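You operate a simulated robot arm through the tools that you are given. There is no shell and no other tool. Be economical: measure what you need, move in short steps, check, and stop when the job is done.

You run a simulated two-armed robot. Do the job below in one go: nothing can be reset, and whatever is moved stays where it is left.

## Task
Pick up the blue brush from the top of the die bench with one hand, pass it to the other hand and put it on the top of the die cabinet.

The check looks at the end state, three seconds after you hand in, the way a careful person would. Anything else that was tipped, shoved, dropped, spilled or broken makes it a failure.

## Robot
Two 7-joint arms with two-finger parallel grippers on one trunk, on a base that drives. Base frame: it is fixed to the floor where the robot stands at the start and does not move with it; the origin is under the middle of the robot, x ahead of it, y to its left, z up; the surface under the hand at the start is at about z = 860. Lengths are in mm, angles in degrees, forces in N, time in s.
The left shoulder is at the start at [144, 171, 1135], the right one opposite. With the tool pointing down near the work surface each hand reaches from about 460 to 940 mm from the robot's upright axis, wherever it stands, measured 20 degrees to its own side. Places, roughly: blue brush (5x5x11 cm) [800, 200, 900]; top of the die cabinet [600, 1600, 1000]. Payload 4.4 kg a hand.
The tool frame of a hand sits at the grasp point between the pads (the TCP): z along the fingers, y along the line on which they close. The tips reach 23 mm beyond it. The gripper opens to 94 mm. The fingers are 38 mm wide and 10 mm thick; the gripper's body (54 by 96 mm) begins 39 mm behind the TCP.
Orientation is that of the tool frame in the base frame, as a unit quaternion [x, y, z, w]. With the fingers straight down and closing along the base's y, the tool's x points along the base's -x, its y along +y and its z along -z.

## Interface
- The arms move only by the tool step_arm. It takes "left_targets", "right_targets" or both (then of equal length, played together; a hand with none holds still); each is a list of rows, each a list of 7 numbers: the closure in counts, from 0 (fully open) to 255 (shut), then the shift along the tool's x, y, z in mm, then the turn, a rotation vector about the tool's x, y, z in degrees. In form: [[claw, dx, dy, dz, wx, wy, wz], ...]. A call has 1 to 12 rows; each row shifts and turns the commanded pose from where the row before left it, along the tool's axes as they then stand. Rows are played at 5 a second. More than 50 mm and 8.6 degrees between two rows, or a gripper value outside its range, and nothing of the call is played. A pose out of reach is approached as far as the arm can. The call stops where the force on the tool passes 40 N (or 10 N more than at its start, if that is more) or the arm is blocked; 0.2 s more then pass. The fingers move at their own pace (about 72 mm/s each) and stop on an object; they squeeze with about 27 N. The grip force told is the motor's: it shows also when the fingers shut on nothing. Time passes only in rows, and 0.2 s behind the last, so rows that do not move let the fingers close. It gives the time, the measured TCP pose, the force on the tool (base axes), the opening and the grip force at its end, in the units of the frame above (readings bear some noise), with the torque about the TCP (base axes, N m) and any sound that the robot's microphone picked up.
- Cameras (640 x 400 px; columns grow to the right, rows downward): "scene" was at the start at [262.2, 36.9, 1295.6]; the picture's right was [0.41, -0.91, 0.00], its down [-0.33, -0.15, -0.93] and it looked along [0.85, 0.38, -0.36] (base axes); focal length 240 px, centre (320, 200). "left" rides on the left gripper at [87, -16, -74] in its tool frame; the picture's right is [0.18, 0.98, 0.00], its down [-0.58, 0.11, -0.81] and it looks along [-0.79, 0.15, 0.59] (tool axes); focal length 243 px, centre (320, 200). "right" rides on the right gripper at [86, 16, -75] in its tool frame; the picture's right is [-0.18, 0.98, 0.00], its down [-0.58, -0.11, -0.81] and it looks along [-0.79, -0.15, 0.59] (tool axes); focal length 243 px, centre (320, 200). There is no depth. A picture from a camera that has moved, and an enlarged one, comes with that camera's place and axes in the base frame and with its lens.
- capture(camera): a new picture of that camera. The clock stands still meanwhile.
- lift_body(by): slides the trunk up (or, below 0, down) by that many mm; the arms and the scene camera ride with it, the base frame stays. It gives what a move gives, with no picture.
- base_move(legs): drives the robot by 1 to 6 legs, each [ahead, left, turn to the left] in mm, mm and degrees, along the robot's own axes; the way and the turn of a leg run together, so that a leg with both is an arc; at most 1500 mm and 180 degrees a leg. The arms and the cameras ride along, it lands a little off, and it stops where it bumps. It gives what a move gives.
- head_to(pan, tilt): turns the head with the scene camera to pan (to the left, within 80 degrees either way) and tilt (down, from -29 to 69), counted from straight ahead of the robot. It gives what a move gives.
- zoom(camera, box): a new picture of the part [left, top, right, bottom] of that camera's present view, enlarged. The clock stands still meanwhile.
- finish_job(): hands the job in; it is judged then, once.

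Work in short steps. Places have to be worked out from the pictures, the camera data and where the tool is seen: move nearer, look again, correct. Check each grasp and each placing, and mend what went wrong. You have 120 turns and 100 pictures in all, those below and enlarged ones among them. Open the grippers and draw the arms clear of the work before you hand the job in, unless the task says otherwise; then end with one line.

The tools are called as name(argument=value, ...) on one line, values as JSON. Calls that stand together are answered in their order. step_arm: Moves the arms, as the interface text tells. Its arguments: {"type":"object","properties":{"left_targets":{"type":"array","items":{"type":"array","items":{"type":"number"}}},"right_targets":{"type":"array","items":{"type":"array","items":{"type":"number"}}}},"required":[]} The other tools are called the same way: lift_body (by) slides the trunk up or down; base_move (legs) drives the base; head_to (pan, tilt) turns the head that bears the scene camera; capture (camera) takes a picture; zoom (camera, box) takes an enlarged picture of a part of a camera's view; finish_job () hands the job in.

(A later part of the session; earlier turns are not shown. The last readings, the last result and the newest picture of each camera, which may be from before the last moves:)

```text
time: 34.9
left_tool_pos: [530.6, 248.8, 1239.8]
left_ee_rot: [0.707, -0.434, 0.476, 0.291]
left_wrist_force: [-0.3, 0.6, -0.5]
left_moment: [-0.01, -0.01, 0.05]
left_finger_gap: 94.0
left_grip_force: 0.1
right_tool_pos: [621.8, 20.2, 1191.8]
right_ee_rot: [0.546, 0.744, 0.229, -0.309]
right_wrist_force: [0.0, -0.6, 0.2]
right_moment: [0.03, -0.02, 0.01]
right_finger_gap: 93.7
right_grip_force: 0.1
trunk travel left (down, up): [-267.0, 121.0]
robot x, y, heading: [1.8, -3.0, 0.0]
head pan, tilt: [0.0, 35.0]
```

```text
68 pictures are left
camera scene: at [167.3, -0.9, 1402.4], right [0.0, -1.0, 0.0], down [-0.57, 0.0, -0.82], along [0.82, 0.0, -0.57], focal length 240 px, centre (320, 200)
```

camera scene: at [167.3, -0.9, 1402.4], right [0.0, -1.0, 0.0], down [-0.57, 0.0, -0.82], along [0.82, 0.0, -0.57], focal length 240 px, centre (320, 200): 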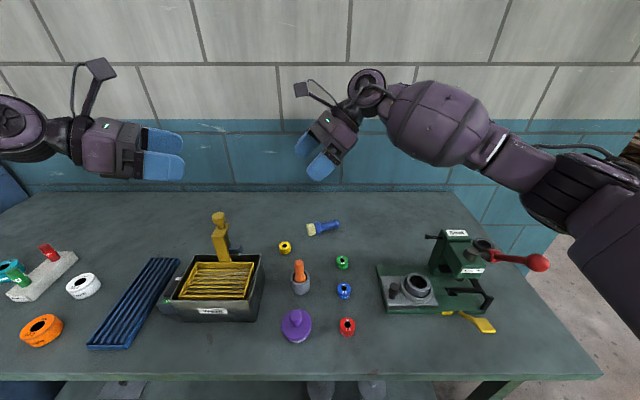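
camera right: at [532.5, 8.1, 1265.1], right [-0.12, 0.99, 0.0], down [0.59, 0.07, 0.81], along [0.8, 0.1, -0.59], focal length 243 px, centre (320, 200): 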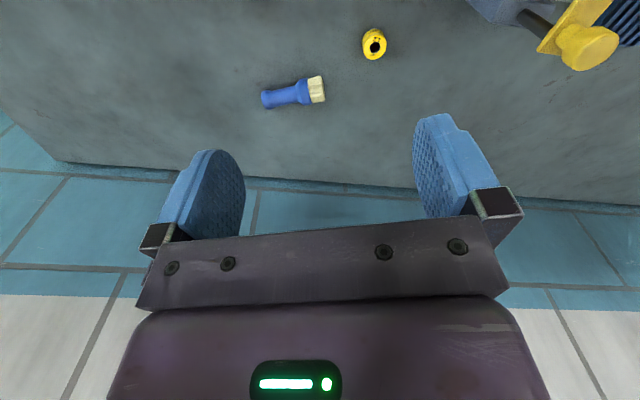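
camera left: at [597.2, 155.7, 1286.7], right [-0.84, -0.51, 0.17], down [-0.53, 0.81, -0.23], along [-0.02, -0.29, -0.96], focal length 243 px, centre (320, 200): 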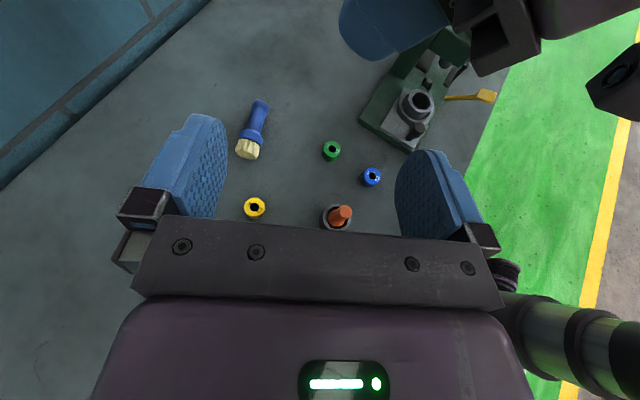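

Orientation is right: fingers along (−0.21, 0.68, −0.70), closing across the handle. I move to a standoff about 120 mm short, at (797, −122, 976).

step_arm(right_targets=[[0, -40.7, 17.8, 2.4, 0, 0, 0], [0, -40.7, 17.8, 2.4, 0, 0, 0], [0, -40.7, 17.8, 2.4, 0, 0, 0], [0, -40.7, 17.8, 2.4, 0, 0, 0], [0, -40.7, 17.8, 2.4, 0, 0, 0], [0, -40.7, 17.8, 2.4, 0, 0, 0], [0, -40.7, 17.8, 2.4, 0, 0, 0], [0, 0, 0, 0, 0, 0, 0]])

capture(camera="right")

zoom(camera="scene", box=[260, 130, 460, 290])

```text
time: 36.7
left_tool_pos: [531.6, 248.6, 1239.5]
left_ee_rot: [0.708, -0.434, 0.476, 0.291]
left_wrist_force: [0.6, -0.1, -0.5]
left_moment: [0.03, 0.0, 0.0]
left_finger_gap: 94.0
left_grip_force: 0.1
right_tool_pos: [760.4, -112.5, 996.6]
right_ee_rot: [0.545, 0.745, 0.228, -0.308]
right_wrist_force: [0.4, 1.1, 0.0]
right_moment: [0.02, -0.02, -0.01]
right_finger_gap: 94.0
right_grip_force: 0.1
right hand out of reach, approached as far as the arm can: row 6, 7
trunk travel left (down, up): [-267.0, 121.0]
robot x, y, heading: [-1.9, 0.9, -0.1]
head pan, tilt: [0.0, 35.0]
```

```text
67 pictures are left
camera right: at [772.4, -100.3, 1111.3], right [0.98, 0.17, -0.13], down [0.19, -0.97, 0.16], along [-0.1, -0.18, -0.98], focal length 243 px, centre (320, 200)
```

right: 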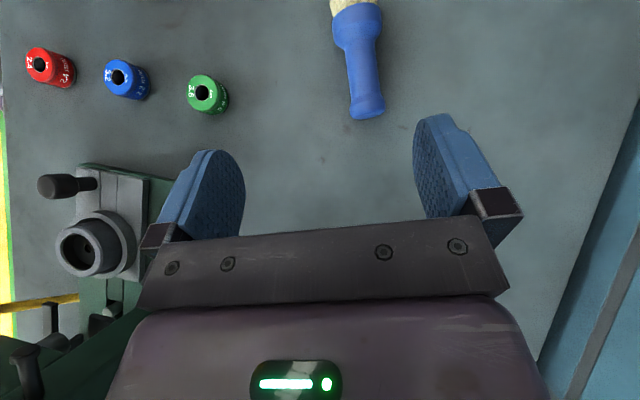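

```text
2.50 times, centred on (360, 210) of scene
camera zoom: at [167.4, -0.2, 1402.3], right [0.0, -1.0, 0.0], down [-0.57, 0.0, -0.82], along [0.82, 0.0, -0.57], focal length 601 px, centre (220, 175)
```

zoom: 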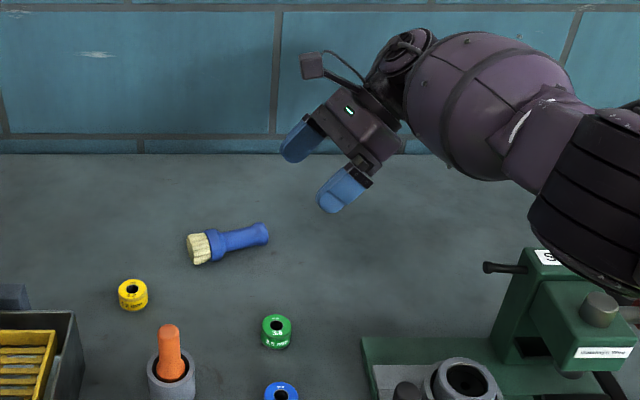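

Leaned over, the hand can't reach far enough, and its forearm comes near the seal press. I change the plan and take the lying brush with the right hand vertical. For the hand-over I'll roll both hands into a V around the brush. First I straighten the right hand.

step_arm(right_targets=[[0, 0, 0, 0, 0, -7.5, 0], [0, 0, 0, 0, 0, -7.5, 0], [0, 0, 0, 0, 0, -7.5, 0], [0, 0, 0, 0, 0, -7.5, 0], [0, 0, 0, 0, 0, -7.5, 0], [0, 0, 0, 0, 0, -7.5, 0], [0, 0, 0, 0, 0, 0, 0]])

```text
time: 38.3
left_tool_pos: [531.5, 247.5, 1238.9]
left_ee_rot: [0.707, -0.434, 0.476, 0.291]
left_wrist_force: [-0.3, 0.2, -0.3]
left_moment: [-0.03, 0.01, 0.01]
left_finger_gap: 94.0
left_grip_force: 0.1
right_tool_pos: [760.2, -114.5, 998.3]
right_ee_rot: [0.592, 0.806, 0.002, 0.001]
right_wrist_force: [-0.3, 0.1, 0.6]
right_moment: [-0.02, 0.0, -0.03]
right_finger_gap: 94.0
right_grip_force: 0.0
trunk travel left (down, up): [-267.0, 121.0]
robot x, y, heading: [-0.5, 2.8, 0.1]
head pan, tilt: [0.0, 35.0]
```

step_arm(right_targets=[[0, 30.4, 16.6, 19, 0, 0, 0], [0, 30.4, 16.6, 19, 0, 0, 0], [0, 0, 0, 0, 0, 0, 0]])

capture(camera="right")

zoom(camera="scene", box=[260, 130, 460, 290])

```text
time: 39.1
left_tool_pos: [530.8, 245.6, 1239.4]
left_ee_rot: [0.707, -0.435, 0.476, 0.291]
left_wrist_force: [-1.3, 0.1, 0.0]
left_moment: [0.02, 0.01, 0.01]
left_finger_gap: 94.1
left_grip_force: 0.1
right_tool_pos: [770.1, -48.2, 959.6]
right_ee_rot: [0.592, 0.806, 0.002, 0.0]
right_wrist_force: [-0.4, -0.6, 0.0]
right_moment: [0.0, -0.01, -0.01]
right_finger_gap: 94.1
right_grip_force: 0.1
right hand out of reach, approached as far as the arm can: row 2
trunk travel left (down, up): [-267.0, 121.0]
robot x, y, heading: [0.0, -0.9, 0.1]
head pan, tilt: [0.0, 35.0]
```

```text
65 pictures are left
camera right: at [759.8, 39.1, 1034.1], right [0.99, 0.12, 0.0], down [0.07, -0.59, 0.8], along [0.1, -0.8, -0.59], focal length 243 px, centre (320, 200)
```

right: 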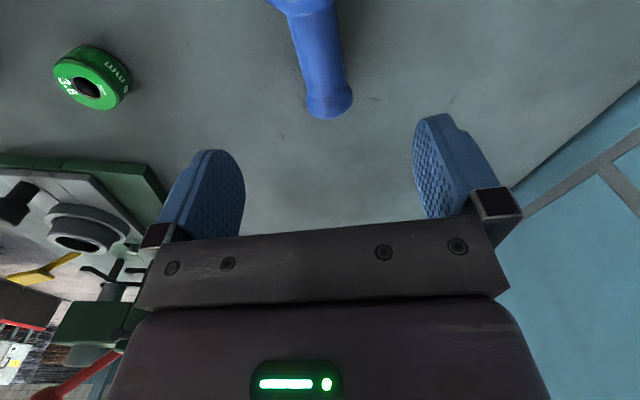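

```text
2.50 times, centred on (360, 210) of scene
camera zoom: at [167.7, -2.3, 1402.3], right [0.0, -1.0, 0.0], down [-0.57, 0.0, -0.82], along [0.82, 0.0, -0.57], focal length 601 px, centre (220, 175)
```

zoom: 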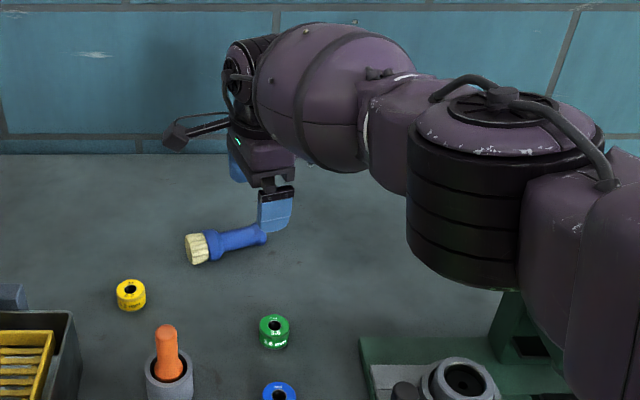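

The fingers are above the handle, about 4 mm off to one side. I try lowering with the arm alone, a bit at a time.

step_arm(right_targets=[[0, 0, 4, 20, 0, 0, 0], [0, 0, 0, 20, 0, 0, 0], [0, 0, 0, 0, 0, 0, 0]])

```text
time: 39.9
left_tool_pos: [532.5, 247.3, 1240.9]
left_ee_rot: [0.708, -0.435, 0.475, 0.291]
left_wrist_force: [0.5, -0.3, 0.8]
left_moment: [-0.03, -0.01, -0.03]
left_finger_gap: 94.2
left_grip_force: 0.1
right_tool_pos: [761.6, -50.5, 919.9]
right_ee_rot: [0.592, 0.806, 0.002, 0.0]
right_wrist_force: [-0.3, 0.1, 0.5]
right_moment: [-0.01, 0.02, 0.04]
right_finger_gap: 93.5
right_grip_force: 0.1
right hand out of reach, approached as far as the arm can: row 1, 2
trunk travel left (down, up): [-267.0, 121.0]
robot x, y, heading: [0.8, 1.1, -0.1]
head pan, tilt: [0.0, 35.0]
```

The arm is at full stretch, so the trunk is too high. I raise the hand 70 mm, then lower the trunk 80 mm and check the elbow against the press.

step_arm(right_targets=[[0, 0, 0, -35, 0, 0, 0], [0, 0, 0, -35, 0, 0, 0], [0, 0, 0, 0, 0, 0, 0]])

lift_body(by=-80)

capture(camera="scene")

```text
time: 40.7
left_tool_pos: [532.5, 248.5, 1238.9]
left_ee_rot: [0.708, -0.435, 0.475, 0.29]
left_wrist_force: [0.3, 0.4, -0.2]
left_moment: [0.05, 0.0, -0.01]
left_finger_gap: 94.0
left_grip_force: 0.0
right_tool_pos: [775.9, -46.9, 988.8]
right_ee_rot: [0.592, 0.806, 0.001, -0.001]
right_wrist_force: [-0.5, 0.4, 0.6]
right_moment: [-0.02, -0.01, 0.01]
right_finger_gap: 93.9
right_grip_force: 0.1
right hand out of reach, approached as far as the arm can: row 1, 2
trunk travel left (down, up): [-267.0, 121.0]
robot x, y, heading: [1.1, -1.0, -0.1]
head pan, tilt: [0.0, 35.0]
```

```text
time: 41.4
left_tool_pos: [533.4, 247.6, 1185.1]
left_ee_rot: [0.711, -0.431, 0.47, 0.295]
left_wrist_force: [0.3, -0.4, 0.4]
left_moment: [0.02, 0.0, 0.0]
left_finger_gap: 94.1
left_grip_force: 0.0
right_tool_pos: [774.6, -45.7, 886.9]
right_ee_rot: [0.591, 0.806, -0.022, -0.031]
right_wrist_force: [-10.7, -0.9, 12.5]
right_moment: [-0.04, -0.39, -0.05]
right_finger_gap: 88.9
right_grip_force: 0.0
trunk travel left (down, up): [-221.0, 168.0]
robot x, y, heading: [-3.0, -2.0, 0.1]
head pan, tilt: [0.0, 35.0]
stopped: the force on the tool passed its limit at 78 N (the readings are from after the stop); the commanded pose is now the measured one
```

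```text
63 pictures are left
camera scene: at [196.6, -1.6, 1353.1], right [0.0, -1.0, 0.0], down [-0.57, 0.0, -0.82], along [0.82, 0.0, -0.57], focal length 240 px, centre (320, 200)
```

scene: 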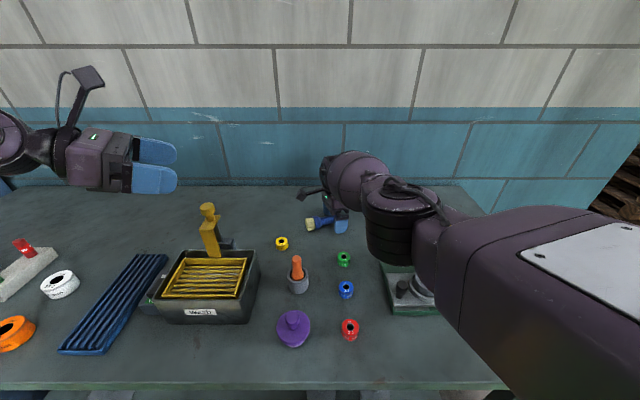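

The hand came down more than the trunk and touched down at z = 887, which puts the bench at about 862. I check the camera before closing.

capture(camera="right")

zoom(camera="scene", box=[270, 150, 430, 270])

```text
62 pictures are left
camera right: at [770.0, 42.1, 962.3], right [0.99, 0.12, -0.07], down [0.13, -0.59, 0.8], along [0.05, -0.8, -0.6], focal length 243 px, centre (320, 200)
```

right: 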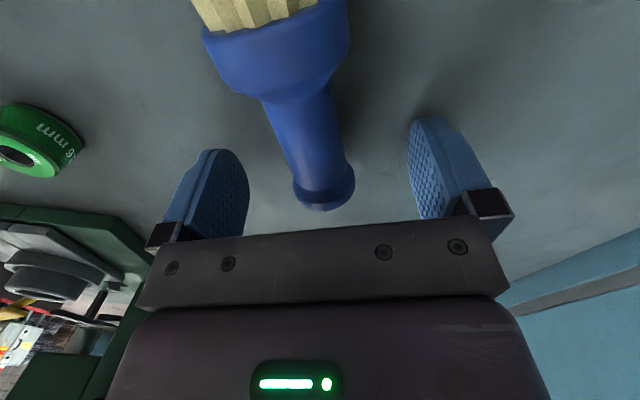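

```text
3.33 times, centred on (350, 210) of scene
camera zoom: at [196.6, -1.6, 1353.1], right [0.0, -1.0, 0.0], down [-0.57, 0.0, -0.82], along [0.82, 0.0, -0.57], focal length 801 px, centre (220, 167)
```

zoom: 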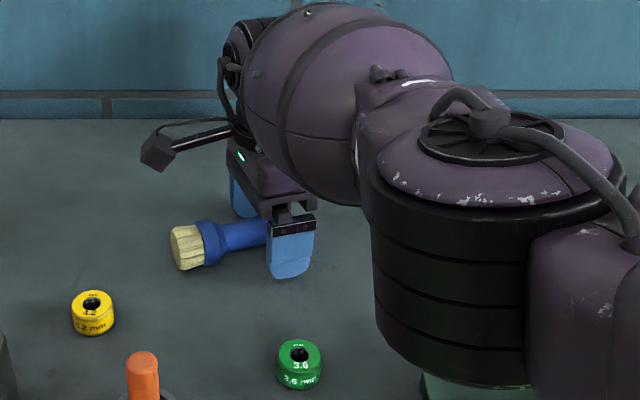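

The fingers straddle the handle and the knob is fully within the pads' width. I ease up 3 mm and close.

step_arm(right_targets=[[0, 0, 0, -2, 0, 0, 0], [80, 0, 0, 0, 0, 0, 0], [160, 0, 0, 0, 0, 0, 0], [255, 0, 0, 0, 0, 0, 0], [255, 0, 0, 0, 0, 0, 0], [255, 0, 0, 0, 0, 0, 0]])

capture(camera="right")

```text
time: 42.8
left_tool_pos: [535.2, 249.2, 1183.6]
left_ee_rot: [0.712, -0.432, 0.469, 0.295]
left_wrist_force: [0.7, -0.6, 0.0]
left_moment: [-0.02, -0.03, 0.02]
left_finger_gap: 94.1
left_grip_force: 0.1
right_tool_pos: [777.3, -45.7, 886.6]
right_ee_rot: [0.591, 0.806, -0.022, -0.03]
right_wrist_force: [-0.2, 0.8, -0.3]
right_moment: [-0.03, -0.01, -0.01]
right_finger_gap: 27.0
right_grip_force: 26.9
trunk travel left (down, up): [-221.0, 168.0]
robot x, y, heading: [2.7, -0.1, 0.3]
head pan, tilt: [0.0, 35.0]
```

```text
60 pictures are left
camera right: at [772.3, 42.3, 962.5], right [0.99, 0.12, -0.07], down [0.13, -0.59, 0.8], along [0.05, -0.8, -0.6], focal length 243 px, centre (320, 200)
```

right: 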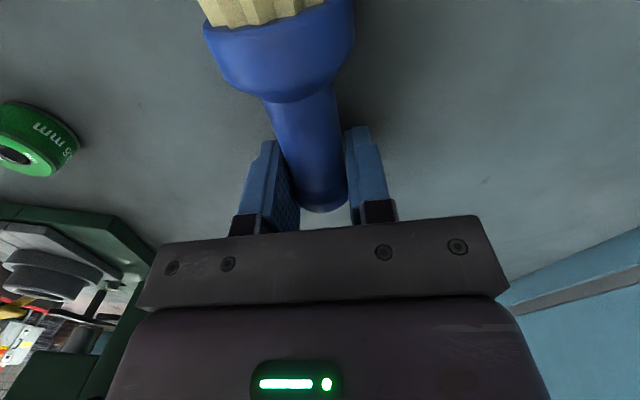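

The knob is gripped at 27 mm. I lift slowly with the arm, moving slightly back toward the robot, and check.

step_arm(right_targets=[[255, 0, 0, -15, 0, 0, 0], [255, 3, -9.5, -20, 0, 0, 0], [255, 3, -9.5, -20, 0, 0, 0], [255, 3, -9.5, -20, 0, 0, 0], [255, 3, -9.5, -20, 0, 0, 0], [255, 0, 0, 0, 0, 0, 0]])

capture(camera="right")

capture(camera="scene")

```text
time: 44.2
left_tool_pos: [536.5, 249.0, 1183.8]
left_ee_rot: [0.712, -0.432, 0.469, 0.295]
left_wrist_force: [0.5, 0.2, 0.8]
left_moment: [-0.01, 0.0, 0.0]
left_finger_gap: 94.2
left_grip_force: 0.1
right_tool_pos: [791.2, -31.0, 977.0]
right_ee_rot: [0.591, 0.806, -0.021, -0.03]
right_wrist_force: [-0.5, 0.2, -0.9]
right_moment: [-0.02, 0.03, -0.01]
right_finger_gap: 26.7
right_grip_force: 26.7
right hand out of reach, approached as far as the arm can: row 2, 3, 4, 5
trunk travel left (down, up): [-221.0, 168.0]
robot x, y, heading: [0.2, -2.3, -0.2]
head pan, tilt: [0.0, 35.0]
```

```text
59 pictures are left
camera right: at [786.3, 55.3, 1051.7], right [0.99, 0.12, -0.07], down [0.13, -0.59, 0.8], along [0.05, -0.8, -0.6], focal length 243 px, centre (320, 200)
```

right: 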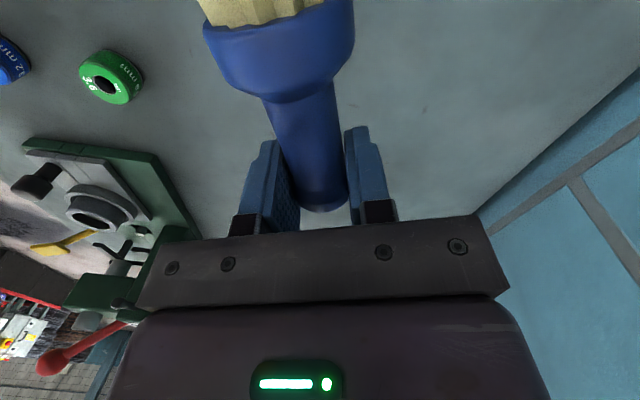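

```text
58 pictures are left
camera scene: at [199.4, -1.3, 1353.0], right [0.0, -1.0, 0.0], down [-0.57, 0.0, -0.82], along [0.82, 0.0, -0.57], focal length 240 px, centre (320, 200)
```

scene: 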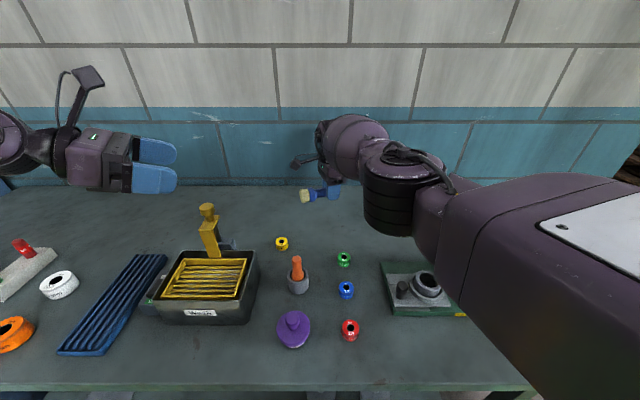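

The brush lifts cleanly and the grip has not changed. I rotate the right hand toward yaw 0 while rising, which should also free its range.

step_arm(right_targets=[[255, 0, 0, -12, 0, 0, -7.5], [255, 0, 0, -12, 0, 0, -7.5], [255, 0, 0, -12, 0, 0, -7.5], [255, 0, 0, -12, 0, 0, -7.5], [255, 0, 0, -12, 0, 0, -7.5], [255, 0, 0, -12, 0, 0, -7.5], [255, 0, 0, -12, 0, 0, -7.5], [255, 0, 0, -12, 0, 0, -7.5], [255, 0, 0, -12, 0, 0, -7.5], [255, 0, 0, 0, 0, 0, 0]])

capture(camera="right")

```text
time: 46.4
left_tool_pos: [538.4, 249.2, 1184.2]
left_ee_rot: [0.712, -0.432, 0.469, 0.295]
left_wrist_force: [0.3, 0.2, -0.6]
left_moment: [-0.02, 0.01, 0.01]
left_finger_gap: 94.1
left_grip_force: 0.0
right_tool_pos: [798.5, -30.2, 1084.4]
right_ee_rot: [0.043, 0.998, 0.0, -0.038]
right_wrist_force: [-0.4, -0.7, -1.1]
right_moment: [0.01, -0.03, 0.05]
right_finger_gap: 26.7
right_grip_force: 26.7
trunk travel left (down, up): [-221.0, 168.0]
robot x, y, heading: [-1.7, -0.0, -0.2]
head pan, tilt: [0.0, 35.0]
```

```text
57 pictures are left
camera right: at [719.4, -7.5, 1165.6], right [0.27, 0.96, -0.02], down [0.63, -0.16, 0.76], along [0.73, -0.21, -0.65], focal length 243 px, centre (320, 200)
```

right: 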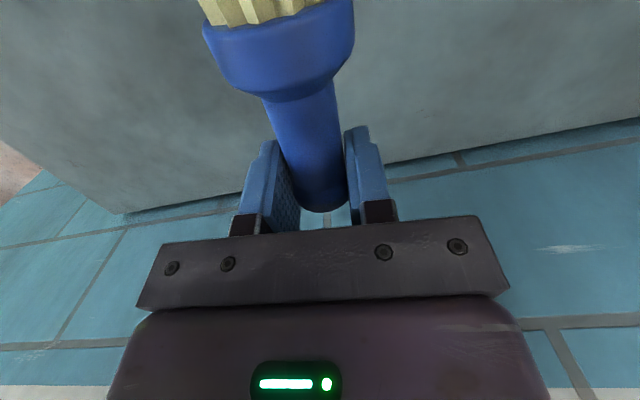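

Now the brush points toward the robot and is still held firmly. I bring it back to about (640, −40, 1104).

step_arm(right_targets=[[255, 39.3, -5.9, -2, 0, 0, 0], [255, 39.3, -5.9, -2, 0, 0, 0], [255, 39.3, -5.9, -2, 0, 0, 0], [255, 39.3, -5.9, -2, 0, 0, 0], [255, 0, 0, 0, -8, 0, 0], [255, 0, 0, 0, -8, 0, 0], [255, 0, 0, 0, -8, 0, 0], [255, 0, 0, 0, -8, 0, 0], [255, 0, 0, 0, -8, 0, 0], [255, 0, 0, 0, 0, 0, 0]])

capture(camera="right")

capture(camera="scene")

```text
time: 48.6
left_tool_pos: [536.0, 248.7, 1183.9]
left_ee_rot: [0.712, -0.432, 0.469, 0.295]
left_wrist_force: [1.9, -0.1, 0.3]
left_moment: [0.0, 0.02, -0.03]
left_finger_gap: 93.6
left_grip_force: 0.1
right_tool_pos: [824.6, 9.0, 1106.6]
right_ee_rot: [0.054, 0.938, 0.341, -0.02]
right_wrist_force: [-0.6, -0.1, -1.2]
right_moment: [-0.01, -0.06, 0.0]
right_finger_gap: 26.6
right_grip_force: 26.5
right hand out of reach, approached as far as the arm can: row 1, 2, 3, 4, 5, 6, 7, 8, 9
trunk travel left (down, up): [-221.0, 168.0]
robot x, y, heading: [-1.7, 1.7, -0.1]
head pan, tilt: [0.0, 35.0]
```

```text
56 pictures are left
camera right: at [740.5, -19.6, 1180.4], right [0.3, 0.73, 0.61], down [0.57, -0.65, 0.5], along [0.77, 0.2, -0.61], focal length 243 px, centre (320, 200)
```

right: 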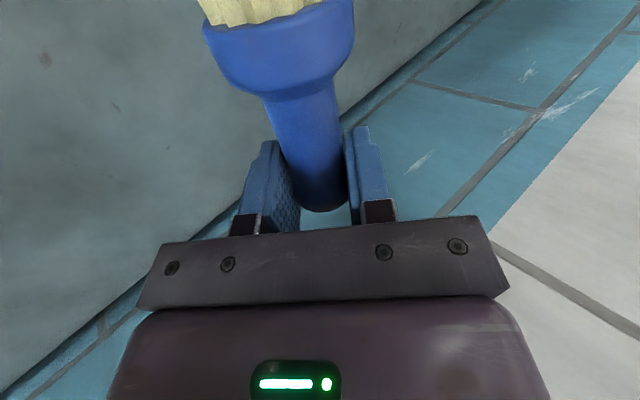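

```text
55 pictures are left
camera scene: at [198.9, -1.0, 1353.2], right [0.0, -1.0, 0.0], down [-0.57, 0.0, -0.82], along [0.82, 0.0, -0.57], focal length 240 px, centre (320, 200)
```

scene: 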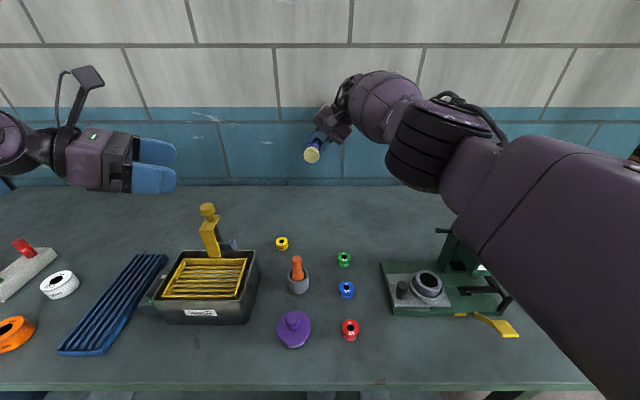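

The hand did not come back; the arm is stuck in an awkward elbow shape. I try moving right, up and slightly back.

step_arm(right_targets=[[255, 12, -26, -33, 0, 0, 0], [255, 12, -26, -33, 0, 0, 0], [255, 12, -26, -33, 0, 0, 0], [255, 12, -26, -33, 0, 0, 0], [255, 0, 0, 0, 0, 0, 0]])

```text
time: 49.8
left_tool_pos: [536.5, 248.3, 1184.0]
left_ee_rot: [0.713, -0.43, 0.469, 0.294]
left_wrist_force: [0.4, -0.6, -0.1]
left_moment: [0.01, 0.03, -0.01]
left_finger_gap: 94.0
left_grip_force: 0.1
right_tool_pos: [837.0, -144.6, 1149.2]
right_ee_rot: [0.053, 0.939, 0.34, -0.021]
right_wrist_force: [0.0, 0.5, -0.8]
right_moment: [0.0, -0.03, 0.0]
right_finger_gap: 26.9
right_grip_force: 26.6
right hand out of reach, approached as far as the arm can: row 1, 2, 3, 4
trunk travel left (down, up): [-221.0, 168.0]
robot x, y, heading: [-0.9, -0.0, 0.1]
head pan, tilt: [0.0, 35.0]
```

Only the inward motion is locked, so the elbow seems to sit at its straight limit. I push slightly outward to pass it, then come inward.

step_arm(right_targets=[[255, -20, 0, 0, 0, 0, 0], [255, -20, 0, 0, 0, 0, 0], [255, 20, 0, 0, 0, 0, 0], [255, 20, 0, 0, 0, 0, 0], [255, 20, 0, 0, 0, 0, 0], [255, 20, 0, 0, 0, 0, 0], [255, 0, 0, 0, 0, 0, 0]])

head_to(pan=-25, tilt=30)

capture(camera="scene")

```text
time: 51.4
left_tool_pos: [536.5, 248.3, 1183.1]
left_ee_rot: [0.712, -0.431, 0.469, 0.295]
left_wrist_force: [0.8, 0.2, 0.2]
left_moment: [-0.03, 0.04, -0.01]
left_finger_gap: 93.9
left_grip_force: 0.0
right_tool_pos: [758.5, -137.0, 1153.9]
right_ee_rot: [0.055, 0.938, 0.342, -0.02]
right_wrist_force: [-0.1, 0.9, 0.0]
right_moment: [-0.01, -0.05, 0.0]
right_finger_gap: 26.7
right_grip_force: 27.0
right hand out of reach, approached as far as the arm can: row 1, 2
trunk travel left (down, up): [-221.0, 168.0]
robot x, y, heading: [2.3, -0.3, 0.1]
head pan, tilt: [0.0, 35.0]
```

```text
time: 52.3
left_tool_pos: [537.1, 248.9, 1184.0]
left_ee_rot: [0.711, -0.432, 0.469, 0.296]
left_wrist_force: [-0.8, -0.1, -0.1]
left_moment: [0.01, 0.03, 0.02]
left_finger_gap: 93.9
left_grip_force: 0.3
right_tool_pos: [758.6, -136.1, 1154.3]
right_ee_rot: [0.055, 0.938, 0.341, -0.02]
right_wrist_force: [0.0, -0.9, -1.3]
right_moment: [0.0, -0.05, -0.01]
right_finger_gap: 26.4
right_grip_force: 26.8
trunk travel left (down, up): [-221.0, 168.0]
robot x, y, heading: [3.1, -1.4, 0.1]
head pan, tilt: [-25.0, 30.0]
```

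```text
54 pictures are left
camera scene: at [193.1, -39.4, 1360.9], right [-0.42, -0.91, 0.0], down [-0.45, 0.21, -0.87], along [0.79, -0.37, -0.5], focal length 240 px, centre (320, 200)
```

scene: 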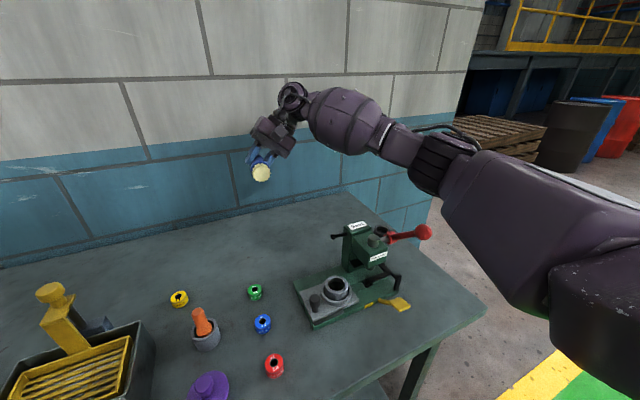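

The arm is free again. I bring the right hand to about (620, −50, 1150) and at the same time start unwinding the left hand.

step_arm(left_targets=[[0, 0, 0, -15, 0, -8.5, 0], [0, 0, 0, 0, 0, -8.5, 0], [0, 0, 0, 0, 0, -8.5, 0], [0, 0, 0, 0, 0, -8.5, 0], [0, 0, 0, 0, 0, -8.5, 0], [0, 0, 0, 0, 0, -8.5, 0], [0, 0, 0, 0, 0, -8.5, 0], [0, 0, 0, 0, 0, -8.3, 0], [0, 0, 0, 0, 0, 0, 8.4], [0, 0, 0, 0, 0, 0, 8.4], [0, 0, 0, 0, 0, 0, 8.4], [0, 0, 0, 0, 0, 0, 8.4]], right_targets=[[255, 36, 12.4, 13.8, 0, 0, 0], [255, 36, 12.4, 13.8, 0, 0, 0], [255, 36, 12.4, 13.8, 0, 0, 0], [255, 36, 12.4, 13.8, 0, 0, 0], [255, 0, 0, 0, 0, 0, 0], [255, 0, 0, 0, 0, 0, 0], [255, 0, 0, 0, 0, 0, 0], [255, 0, 0, 0, 0, 0, 0], [255, 0, 0, 0, 0, 0, 0], [255, 0, 0, 0, 0, 0, 0], [255, 0, 0, 0, 0, 0, 0], [255, 0, 0, 0, 0, 0, 0]])

```text
time: 54.9
left_tool_pos: [530.5, 262.1, 1189.6]
left_ee_rot: [-0.664, 0.748, 0.007, -0.006]
left_wrist_force: [-1.2, -0.1, 0.4]
left_moment: [0.01, 0.01, -0.01]
left_finger_gap: 93.9
left_grip_force: 0.2
right_tool_pos: [621.9, -50.3, 1153.6]
right_ee_rot: [0.055, 0.938, 0.341, -0.02]
right_wrist_force: [0.5, 0.7, -1.7]
right_moment: [-0.02, -0.01, 0.0]
right_finger_gap: 26.4
right_grip_force: 26.9
trunk travel left (down, up): [-221.0, 168.0]
robot x, y, heading: [-0.8, 0.0, 0.2]
head pan, tilt: [-25.0, 30.0]
```

Both hands are free of limits. I continue unwinding the left yaw and take a look.

step_arm(left_targets=[[0, 0, 0, 0, 0, 0, 8], [0, 0, 0, 0, 0, 0, 8], [0, 0, 0, 0, 0, 0, 8], [0, 0, 0, 0, 0, 0, 8], [0, 0, 0, 0, 0, 0, 8], [0, 0, 0, 0, 0, 0, 8], [0, 0, 0, 0, 0, 0, 8], [0, 0, 0, 0, 0, 0, 8], [0, 0, 0, 0, 0, 0, 8], [0, 0, 0, 0, 0, 0, 8], [0, 0, 0, 0, 0, 0, 8]])

step_arm(left_targets=[[0, 0, 0, 0, 8, 0, 0], [0, 0, 0, 0, 8, 0, 0], [0, 0, 0, 0, 8, 0, 0], [0, 0, 0, 0, 8, 0, 0], [0, 0, 0, 0, 8, 0, 0], [0, 0, 0, 0, 4, 0, 0], [0, 0, 0, 0, 0, 0, 0]])

head_to(pan=10, tilt=25)

capture(camera="scene")

capture(camera="left")

```text
time: 57.3
left_tool_pos: [529.9, 261.5, 1190.5]
left_ee_rot: [0.041, 0.999, 0.0, -0.009]
left_wrist_force: [0.4, -0.6, 0.3]
left_moment: [0.0, 0.01, 0.06]
left_finger_gap: 94.2
left_grip_force: 0.1
right_tool_pos: [621.5, -51.7, 1155.5]
right_ee_rot: [0.055, 0.938, 0.342, -0.019]
right_wrist_force: [-0.7, -0.4, -0.8]
right_moment: [0.02, -0.12, 0.0]
right_finger_gap: 26.4
right_grip_force: 27.3
trunk travel left (down, up): [-221.0, 168.0]
robot x, y, heading: [3.2, -5.5, 0.3]
head pan, tilt: [-25.0, 30.0]
```

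```text
time: 58.9
left_tool_pos: [530.3, 260.6, 1190.1]
left_ee_rot: [0.035, 0.926, -0.375, -0.023]
left_wrist_force: [-0.2, -0.9, 0.2]
left_moment: [-0.01, -0.04, 0.01]
left_finger_gap: 94.1
left_grip_force: 0.1
right_tool_pos: [621.1, -50.8, 1155.5]
right_ee_rot: [0.055, 0.938, 0.341, -0.021]
right_wrist_force: [0.4, -0.3, -0.4]
right_moment: [0.0, -0.03, 0.01]
right_finger_gap: 26.2
right_grip_force: 26.8
trunk travel left (down, up): [-221.0, 168.0]
robot x, y, heading: [0.3, -1.6, -0.1]
head pan, tilt: [-25.0, 30.0]
```

```text
time: 59.9
left_tool_pos: [531.1, 261.6, 1190.4]
left_ee_rot: [0.035, 0.926, -0.375, -0.023]
left_wrist_force: [0.7, -0.3, -0.7]
left_moment: [0.0, 0.01, -0.01]
left_finger_gap: 94.1
left_grip_force: 0.0
right_tool_pos: [621.2, -50.0, 1154.1]
right_ee_rot: [0.054, 0.938, 0.341, -0.021]
right_wrist_force: [-0.6, 0.6, -0.6]
right_moment: [0.01, -0.05, -0.01]
right_finger_gap: 26.5
right_grip_force: 26.8
trunk travel left (down, up): [-221.0, 168.0]
robot x, y, heading: [-0.1, -1.6, -0.2]
head pan, tilt: [10.0, 25.0]
```

```text
53 pictures are left
camera scene: at [201.8, 14.7, 1368.9], right [0.17, -0.98, 0.0], down [-0.42, -0.07, -0.91], along [0.89, 0.16, -0.42], focal length 240 px, centre (320, 200)
```

scene: 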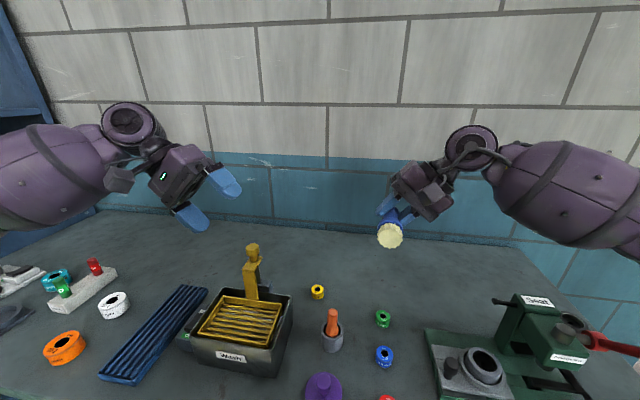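

```text
52 pictures are left
camera left: at [448.3, 307.6, 1256.3], right [-0.14, 0.72, -0.68], down [0.64, 0.59, 0.49], along [0.76, -0.37, -0.54], focal length 243 px, centre (320, 200)
```

left: 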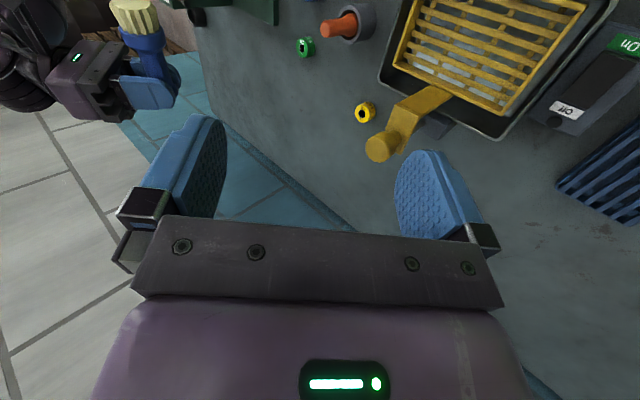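

The two hands now form a V, and the collar is at about (572, −44, 1153). To keep the gripper bodies apart I roll the left hand 25° more, narrow its opening to about 66 mm and go to a standoff.

step_arm(left_targets=[[76, 0, 0, 0, 8.3, 0, 0], [76, 0, 0, 0, 8.3, 0, 0], [76, 0, 0, 0, 8.3, 0, 0], [76, -12.9, -14.8, 34.9, 0, 0, 0], [76, -12.9, -14.8, 34.9, 0, 0, 0], [76, -12.9, -14.8, 34.9, 0, 0, 0], [76, -12.9, -14.8, 34.9, 0, 0, 0], [76, -12.9, -14.8, 34.9, 0, 0, 0], [76, 0, 0, 0, 0, 0, 0]])

capture(camera="left")

capture(camera="scene")

```text
time: 61.9
left_tool_pos: [577.3, 66.6, 1196.8]
left_ee_rot: [0.028, 0.824, -0.566, -0.03]
left_wrist_force: [-0.6, 0.0, 0.0]
left_moment: [-0.01, -0.02, -0.01]
left_finger_gap: 66.2
left_grip_force: 0.0
right_tool_pos: [620.9, -48.5, 1154.4]
right_ee_rot: [0.053, 0.938, 0.342, -0.02]
right_wrist_force: [-0.1, 1.3, -1.3]
right_moment: [-0.01, -0.09, 0.01]
right_finger_gap: 26.3
right_grip_force: 27.4
trunk travel left (down, up): [-221.0, 168.0]
robot x, y, heading: [1.7, -0.6, -0.1]
head pan, tilt: [10.0, 25.0]
```

```text
51 pictures are left
camera left: at [497.5, 137.4, 1239.3], right [-0.17, 0.37, -0.91], down [0.65, 0.74, 0.18], along [0.74, -0.56, -0.36], focal length 243 px, centre (320, 200)
```

left: 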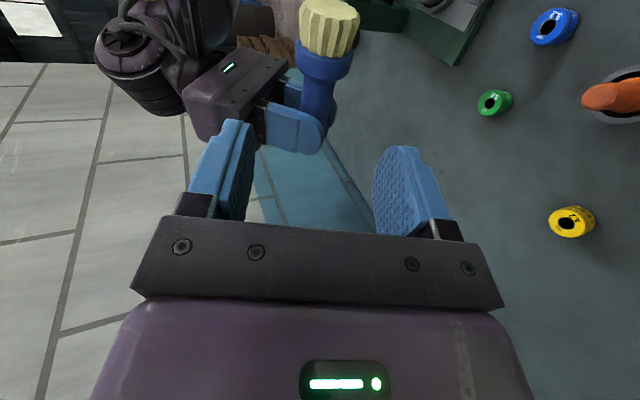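

```text
50 pictures are left
camera scene: at [201.5, 15.4, 1369.0], right [0.17, -0.98, 0.0], down [-0.42, -0.07, -0.91], along [0.89, 0.16, -0.42], focal length 240 px, centre (320, 200)
```

scene: 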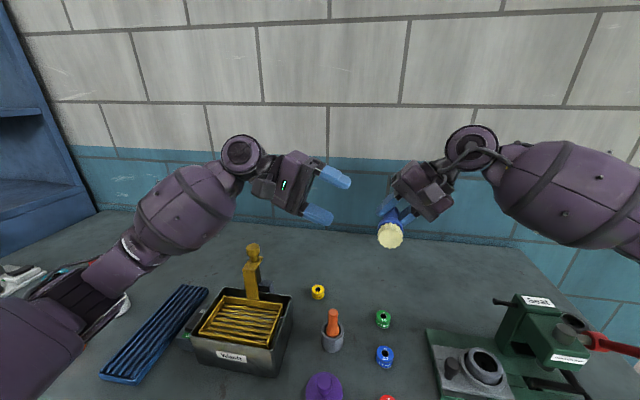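

The left camera puts the collar at about (568, −43, 1152), which agrees. I advance 75 mm and look once more.

step_arm(left_targets=[[76, -1, 1, 25, 0, 0, 0], [76, -1, 1, 25, 0, 0, 0], [76, 0, 0.4, 25, 0, 0, 0], [76, 0, 0, 0, 0, 0, 0]])

capture(camera="left")

zoom(camera="scene", box=[240, 110, 480, 270])

```text
time: 62.9
left_tool_pos: [573.1, -1.6, 1168.0]
left_ee_rot: [0.029, 0.824, -0.566, -0.03]
left_wrist_force: [0.2, -0.5, 0.8]
left_moment: [0.0, 0.03, 0.02]
left_finger_gap: 65.8
left_grip_force: 0.1
right_tool_pos: [621.4, -49.8, 1154.8]
right_ee_rot: [0.055, 0.938, 0.342, -0.02]
right_wrist_force: [-0.2, -0.6, -1.5]
right_moment: [-0.01, -0.04, 0.04]
right_finger_gap: 26.6
right_grip_force: 27.2
trunk travel left (down, up): [-221.0, 168.0]
robot x, y, heading: [-4.5, 0.1, 0.1]
head pan, tilt: [10.0, 25.0]
```

```text
49 pictures are left
camera left: at [493.8, 68.3, 1210.2], right [-0.17, 0.37, -0.91], down [0.65, 0.74, 0.18], along [0.74, -0.56, -0.36], focal length 243 px, centre (320, 200)
```

left: 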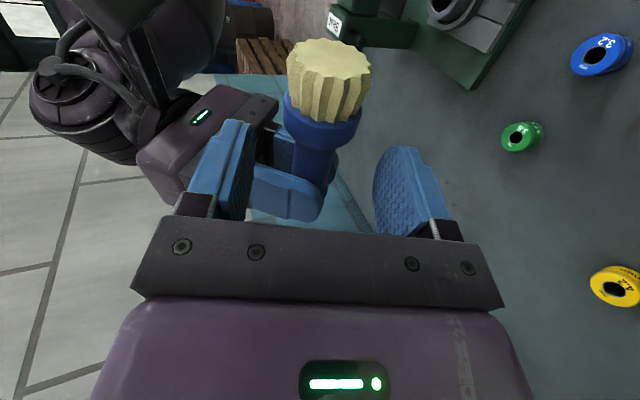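

```text
2.50 times, centred on (360, 190) of scene
camera zoom: at [201.6, 15.1, 1368.9], right [0.17, -0.98, 0.0], down [-0.42, -0.07, -0.91], along [0.89, 0.16, -0.42], focal length 601 px, centre (220, 225)
```

zoom: 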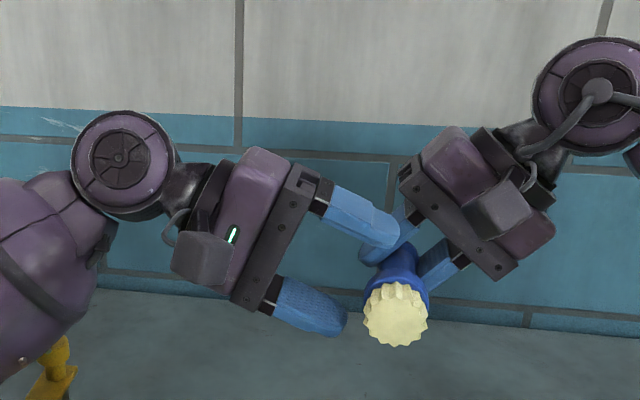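

Alignment is good; the collar is 46 mm ahead and centred between the left fingers. I advance 36 mm and close the left hand gently while the right holds.

step_arm(left_targets=[[76, 1, 0.5, 18, 0, 0, 0], [76, 1, 0.3, 18, 0, 0, 0], [76, 0, 0, 0, 0, 0, 0]])

capture(camera="left")

zoom(camera="scene", box=[240, 110, 480, 270])

```text
time: 63.7
left_tool_pos: [570.3, -35.8, 1153.3]
left_ee_rot: [0.028, 0.823, -0.566, -0.03]
left_wrist_force: [0.7, -0.8, 0.1]
left_moment: [-0.03, -0.01, -0.03]
left_finger_gap: 66.0
left_grip_force: 0.1
right_tool_pos: [621.7, -50.3, 1155.2]
right_ee_rot: [0.054, 0.938, 0.342, -0.02]
right_wrist_force: [-0.3, 0.9, -1.4]
right_moment: [-0.03, -0.04, 0.02]
right_finger_gap: 26.5
right_grip_force: 26.4
trunk travel left (down, up): [-221.0, 168.0]
robot x, y, heading: [0.5, 1.6, 0.1]
head pan, tilt: [10.0, 25.0]
```

```text
47 pictures are left
camera left: at [489.6, 34.6, 1196.0], right [-0.17, 0.37, -0.91], down [0.65, 0.74, 0.18], along [0.74, -0.56, -0.36], focal length 243 px, centre (320, 200)
```

left: 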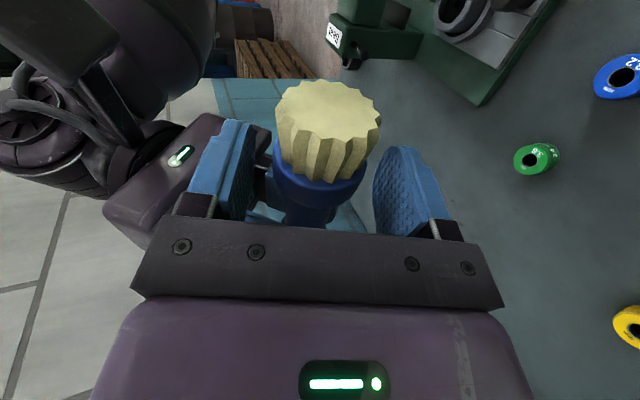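

```text
2.50 times, centred on (360, 190) of scene
camera zoom: at [201.7, 15.0, 1368.9], right [0.17, -0.98, 0.0], down [-0.42, -0.07, -0.91], along [0.89, 0.16, -0.42], focal length 601 px, centre (220, 225)
```

zoom: 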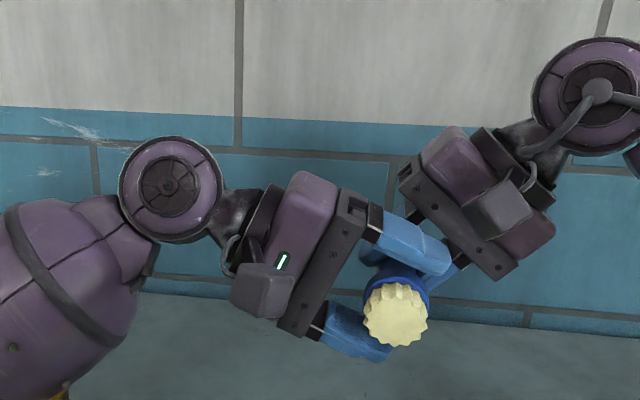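

The collar is between the left fingers with no contact. I close the left hand.

step_arm(left_targets=[[110, 0, 0, 0, 0, 0, 0], [150, 0, 0, 0, 0, 0, 0], [200, 0, 0, 0, 0, 0, 0], [255, 0, 0, 0, 0, 0, 0], [255, 0, 0, 0, 0, 0, 0], [255, 0, 0, 0, 0, 0, 0]])

capture(camera="left")

```text
time: 65.1
left_tool_pos: [570.4, -34.5, 1153.9]
left_ee_rot: [0.029, 0.824, -0.565, -0.029]
left_wrist_force: [-0.3, -8.7, 13.4]
left_moment: [-0.01, 0.15, -0.27]
left_finger_gap: 40.1
left_grip_force: 26.7
right_tool_pos: [622.3, -51.2, 1154.1]
right_ee_rot: [0.054, 0.938, 0.341, -0.02]
right_wrist_force: [0.8, 8.9, -13.3]
right_moment: [-0.17, -0.83, -0.15]
right_finger_gap: 26.5
right_grip_force: 27.0
trunk travel left (down, up): [-221.0, 168.0]
robot x, y, heading: [2.1, -1.0, 0.1]
head pan, tilt: [10.0, 25.0]
```

```text
45 pictures are left
camera left: at [489.4, 34.5, 1196.4], right [-0.17, 0.37, -0.91], down [0.65, 0.74, 0.18], along [0.74, -0.56, -0.36], focal length 243 px, centre (320, 200)
```

left: 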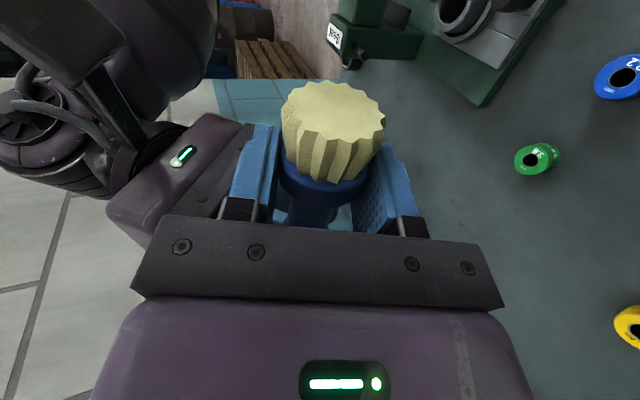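

The left hand holds the collar at 40 mm with 27 N. I open the right hand partly and withdraw it along its own axis.

step_arm(right_targets=[[130, 0, 0, 0, 0, 0, 0], [130, 0, 0, 0, 0, 0, 0], [130, 0, 0, -20, 0, 0, 0], [130, 0, 0, -30, 0, 0, 0], [130, 0, 0, -40, 0, 0, 0], [130, 0, 0, -40, 0, 0, 0], [130, 0, 0, 0, 0, 0, 0]])

capture(camera="left")

capture(camera="scene")

```text
time: 66.7
left_tool_pos: [570.2, -34.1, 1151.4]
left_ee_rot: [0.028, 0.823, -0.566, -0.031]
left_wrist_force: [0.3, -0.6, 0.2]
left_moment: [0.02, -0.04, -0.05]
left_finger_gap: 40.5
left_grip_force: 26.9
right_tool_pos: [622.0, -135.2, 1253.1]
right_ee_rot: [0.053, 0.938, 0.342, -0.021]
right_wrist_force: [1.0, -0.4, -0.4]
right_moment: [-0.01, 0.03, 0.01]
right_finger_gap: 46.1
right_grip_force: 0.0
trunk travel left (down, up): [-221.0, 168.0]
robot x, y, heading: [-3.5, 0.4, 0.4]
head pan, tilt: [10.0, 25.0]
```

```text
44 pictures are left
camera left: at [490.0, 34.9, 1195.6], right [-0.17, 0.37, -0.91], down [0.65, 0.74, 0.18], along [0.74, -0.56, -0.36], focal length 243 px, centre (320, 200)
```

left: 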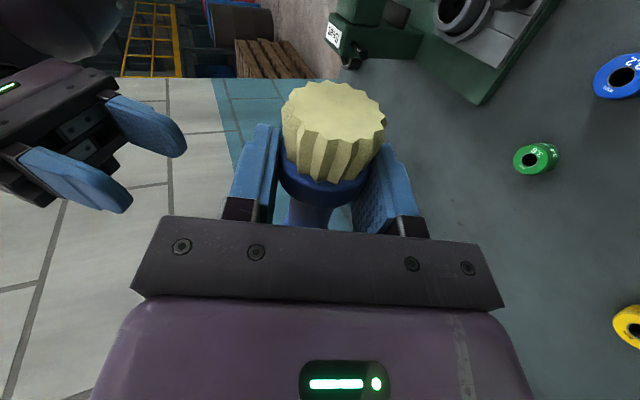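

```text
43 pictures are left
camera scene: at [202.2, 15.0, 1368.7], right [0.17, -0.98, 0.0], down [-0.42, -0.07, -0.91], along [0.89, 0.16, -0.42], focal length 240 px, centre (320, 200)
```

scene: 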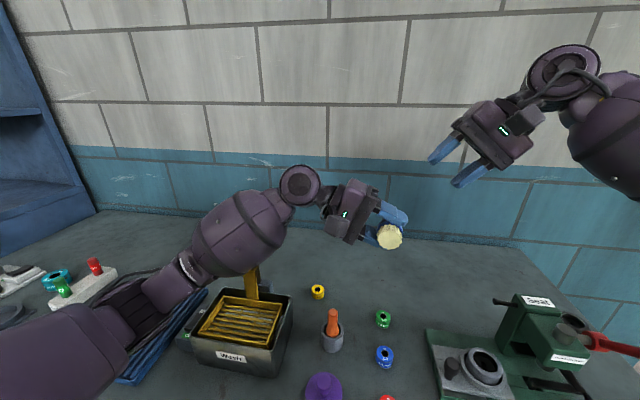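

The hand-over worked. I turn the left hand back to vertical with the brush and retract the right arm.

step_arm(left_targets=[[255, 0, 0, -10, -8.5, 0, 0], [255, 0, 0, -10, -8.5, 0, 0], [255, 0, 0, -10, -8.5, 0, 0], [255, 0, 0, -10, -8.5, 0, 0], [255, 0, 0, -10, -8.5, 0, 0], [255, 0, 0, -10, -8.5, 0, 0], [255, 0, 0, -10, -8.5, 0, 0], [255, 0, 0, -10, -8.5, 0, 0], [255, 0, 0, 0, 0, 0, 0]], right_targets=[[130, 35, -19.5, -13, 0, 0, 0], [130, 35, -19.5, -13, 0, 0, 0], [130, 35, -19.5, -13, 0, 0, 0], [130, 35, -19.5, -13, 0, 0, 0], [130, 0, 0, 0, 0, 0, 0], [130, 0, 0, 0, 0, 0, 0], [130, 0, 0, 0, 0, 0, 0], [130, 0, 0, 0, 0, 0, 0], [130, 0, 0, 0, 0, 0, 0]])

capture(camera="left")

```text
time: 68.7
left_tool_pos: [574.2, 11.9, 1212.0]
left_ee_rot: [0.041, 0.999, -0.007, -0.009]
left_wrist_force: [0.0, 0.6, -0.6]
left_moment: [-0.02, 0.01, -0.03]
left_finger_gap: 40.3
left_grip_force: 26.6
right_tool_pos: [473.5, -214.7, 1254.4]
right_ee_rot: [0.055, 0.938, 0.341, -0.02]
right_wrist_force: [0.2, 0.5, -0.4]
right_moment: [-0.01, 0.0, -0.01]
right_finger_gap: 46.0
right_grip_force: 0.0
trunk travel left (down, up): [-221.0, 168.0]
robot x, y, heading: [-0.6, -1.3, -0.2]
head pan, tilt: [10.0, 25.0]
```

```text
42 pictures are left
camera left: at [489.2, 4.2, 1287.6], right [-0.1, 0.99, -0.01], down [0.6, 0.07, 0.79], along [0.79, 0.08, -0.61], focal length 243 px, centre (320, 200)
```

left: 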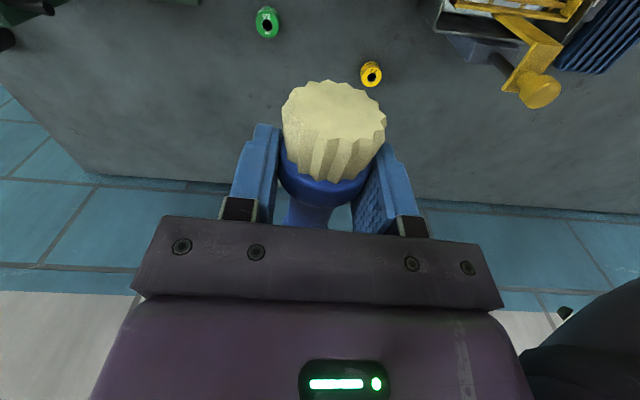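

The grip is steady. I bring the left hand to about (484, 192, 1252) for travel and look at the cabinet.

step_arm(left_targets=[[255, 21, 34.4, -8, 0, 0, 0], [255, 21, 34.4, -8, 0, 0, 0], [255, 21, 34.4, -8, 0, 0, 0], [255, 21, 34.4, -8, 0, 0, 0], [255, 21, 34.4, -8, 0, 0, 0], [255, 0, 0, 0, 0, 0, 0]])

head_to(pan=60, tilt=15)

capture(camera="scene")

```text
time: 70.1
left_tool_pos: [485.6, 192.3, 1249.0]
left_ee_rot: [0.041, 0.999, -0.008, -0.009]
left_wrist_force: [0.0, -1.0, -1.0]
left_moment: [0.01, 0.01, 0.01]
left_finger_gap: 40.3
left_grip_force: 27.6
right_tool_pos: [473.6, -216.7, 1252.5]
right_ee_rot: [0.054, 0.938, 0.341, -0.02]
right_wrist_force: [-0.2, 0.4, 0.4]
right_moment: [0.02, 0.02, 0.07]
right_finger_gap: 46.0
right_grip_force: 0.1
trunk travel left (down, up): [-221.0, 168.0]
robot x, y, heading: [-1.7, 0.7, 0.0]
head pan, tilt: [10.0, 25.0]
```

```text
time: 71.3
left_tool_pos: [485.3, 191.1, 1248.6]
left_ee_rot: [0.041, 0.999, -0.007, -0.009]
left_wrist_force: [-0.7, 0.0, -1.1]
left_moment: [-0.01, -0.03, -0.02]
left_finger_gap: 39.9
left_grip_force: 27.3
right_tool_pos: [472.7, -214.4, 1253.2]
right_ee_rot: [0.055, 0.938, 0.342, -0.021]
right_wrist_force: [-0.2, 0.3, 0.4]
right_moment: [0.04, -0.05, 0.0]
right_finger_gap: 45.9
right_grip_force: 0.0
trunk travel left (down, up): [-221.0, 168.0]
robot x, y, heading: [1.7, 2.5, 0.0]
head pan, tilt: [60.0, 15.0]
```

```text
41 pictures are left
camera scene: at [157.9, 79.6, 1385.1], right [0.87, -0.5, 0.0], down [-0.13, -0.22, -0.97], along [0.48, 0.84, -0.26], focal length 240 px, centre (320, 200)
```

scene: 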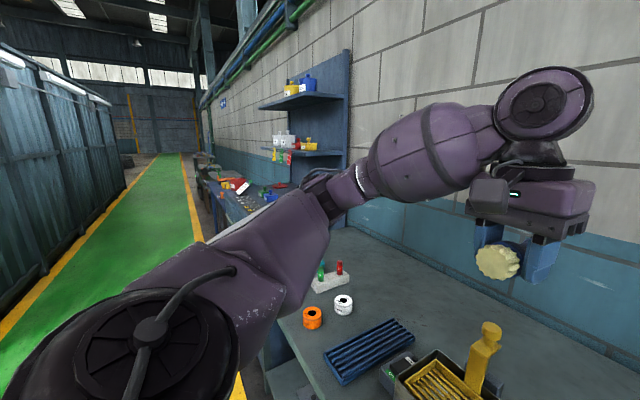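

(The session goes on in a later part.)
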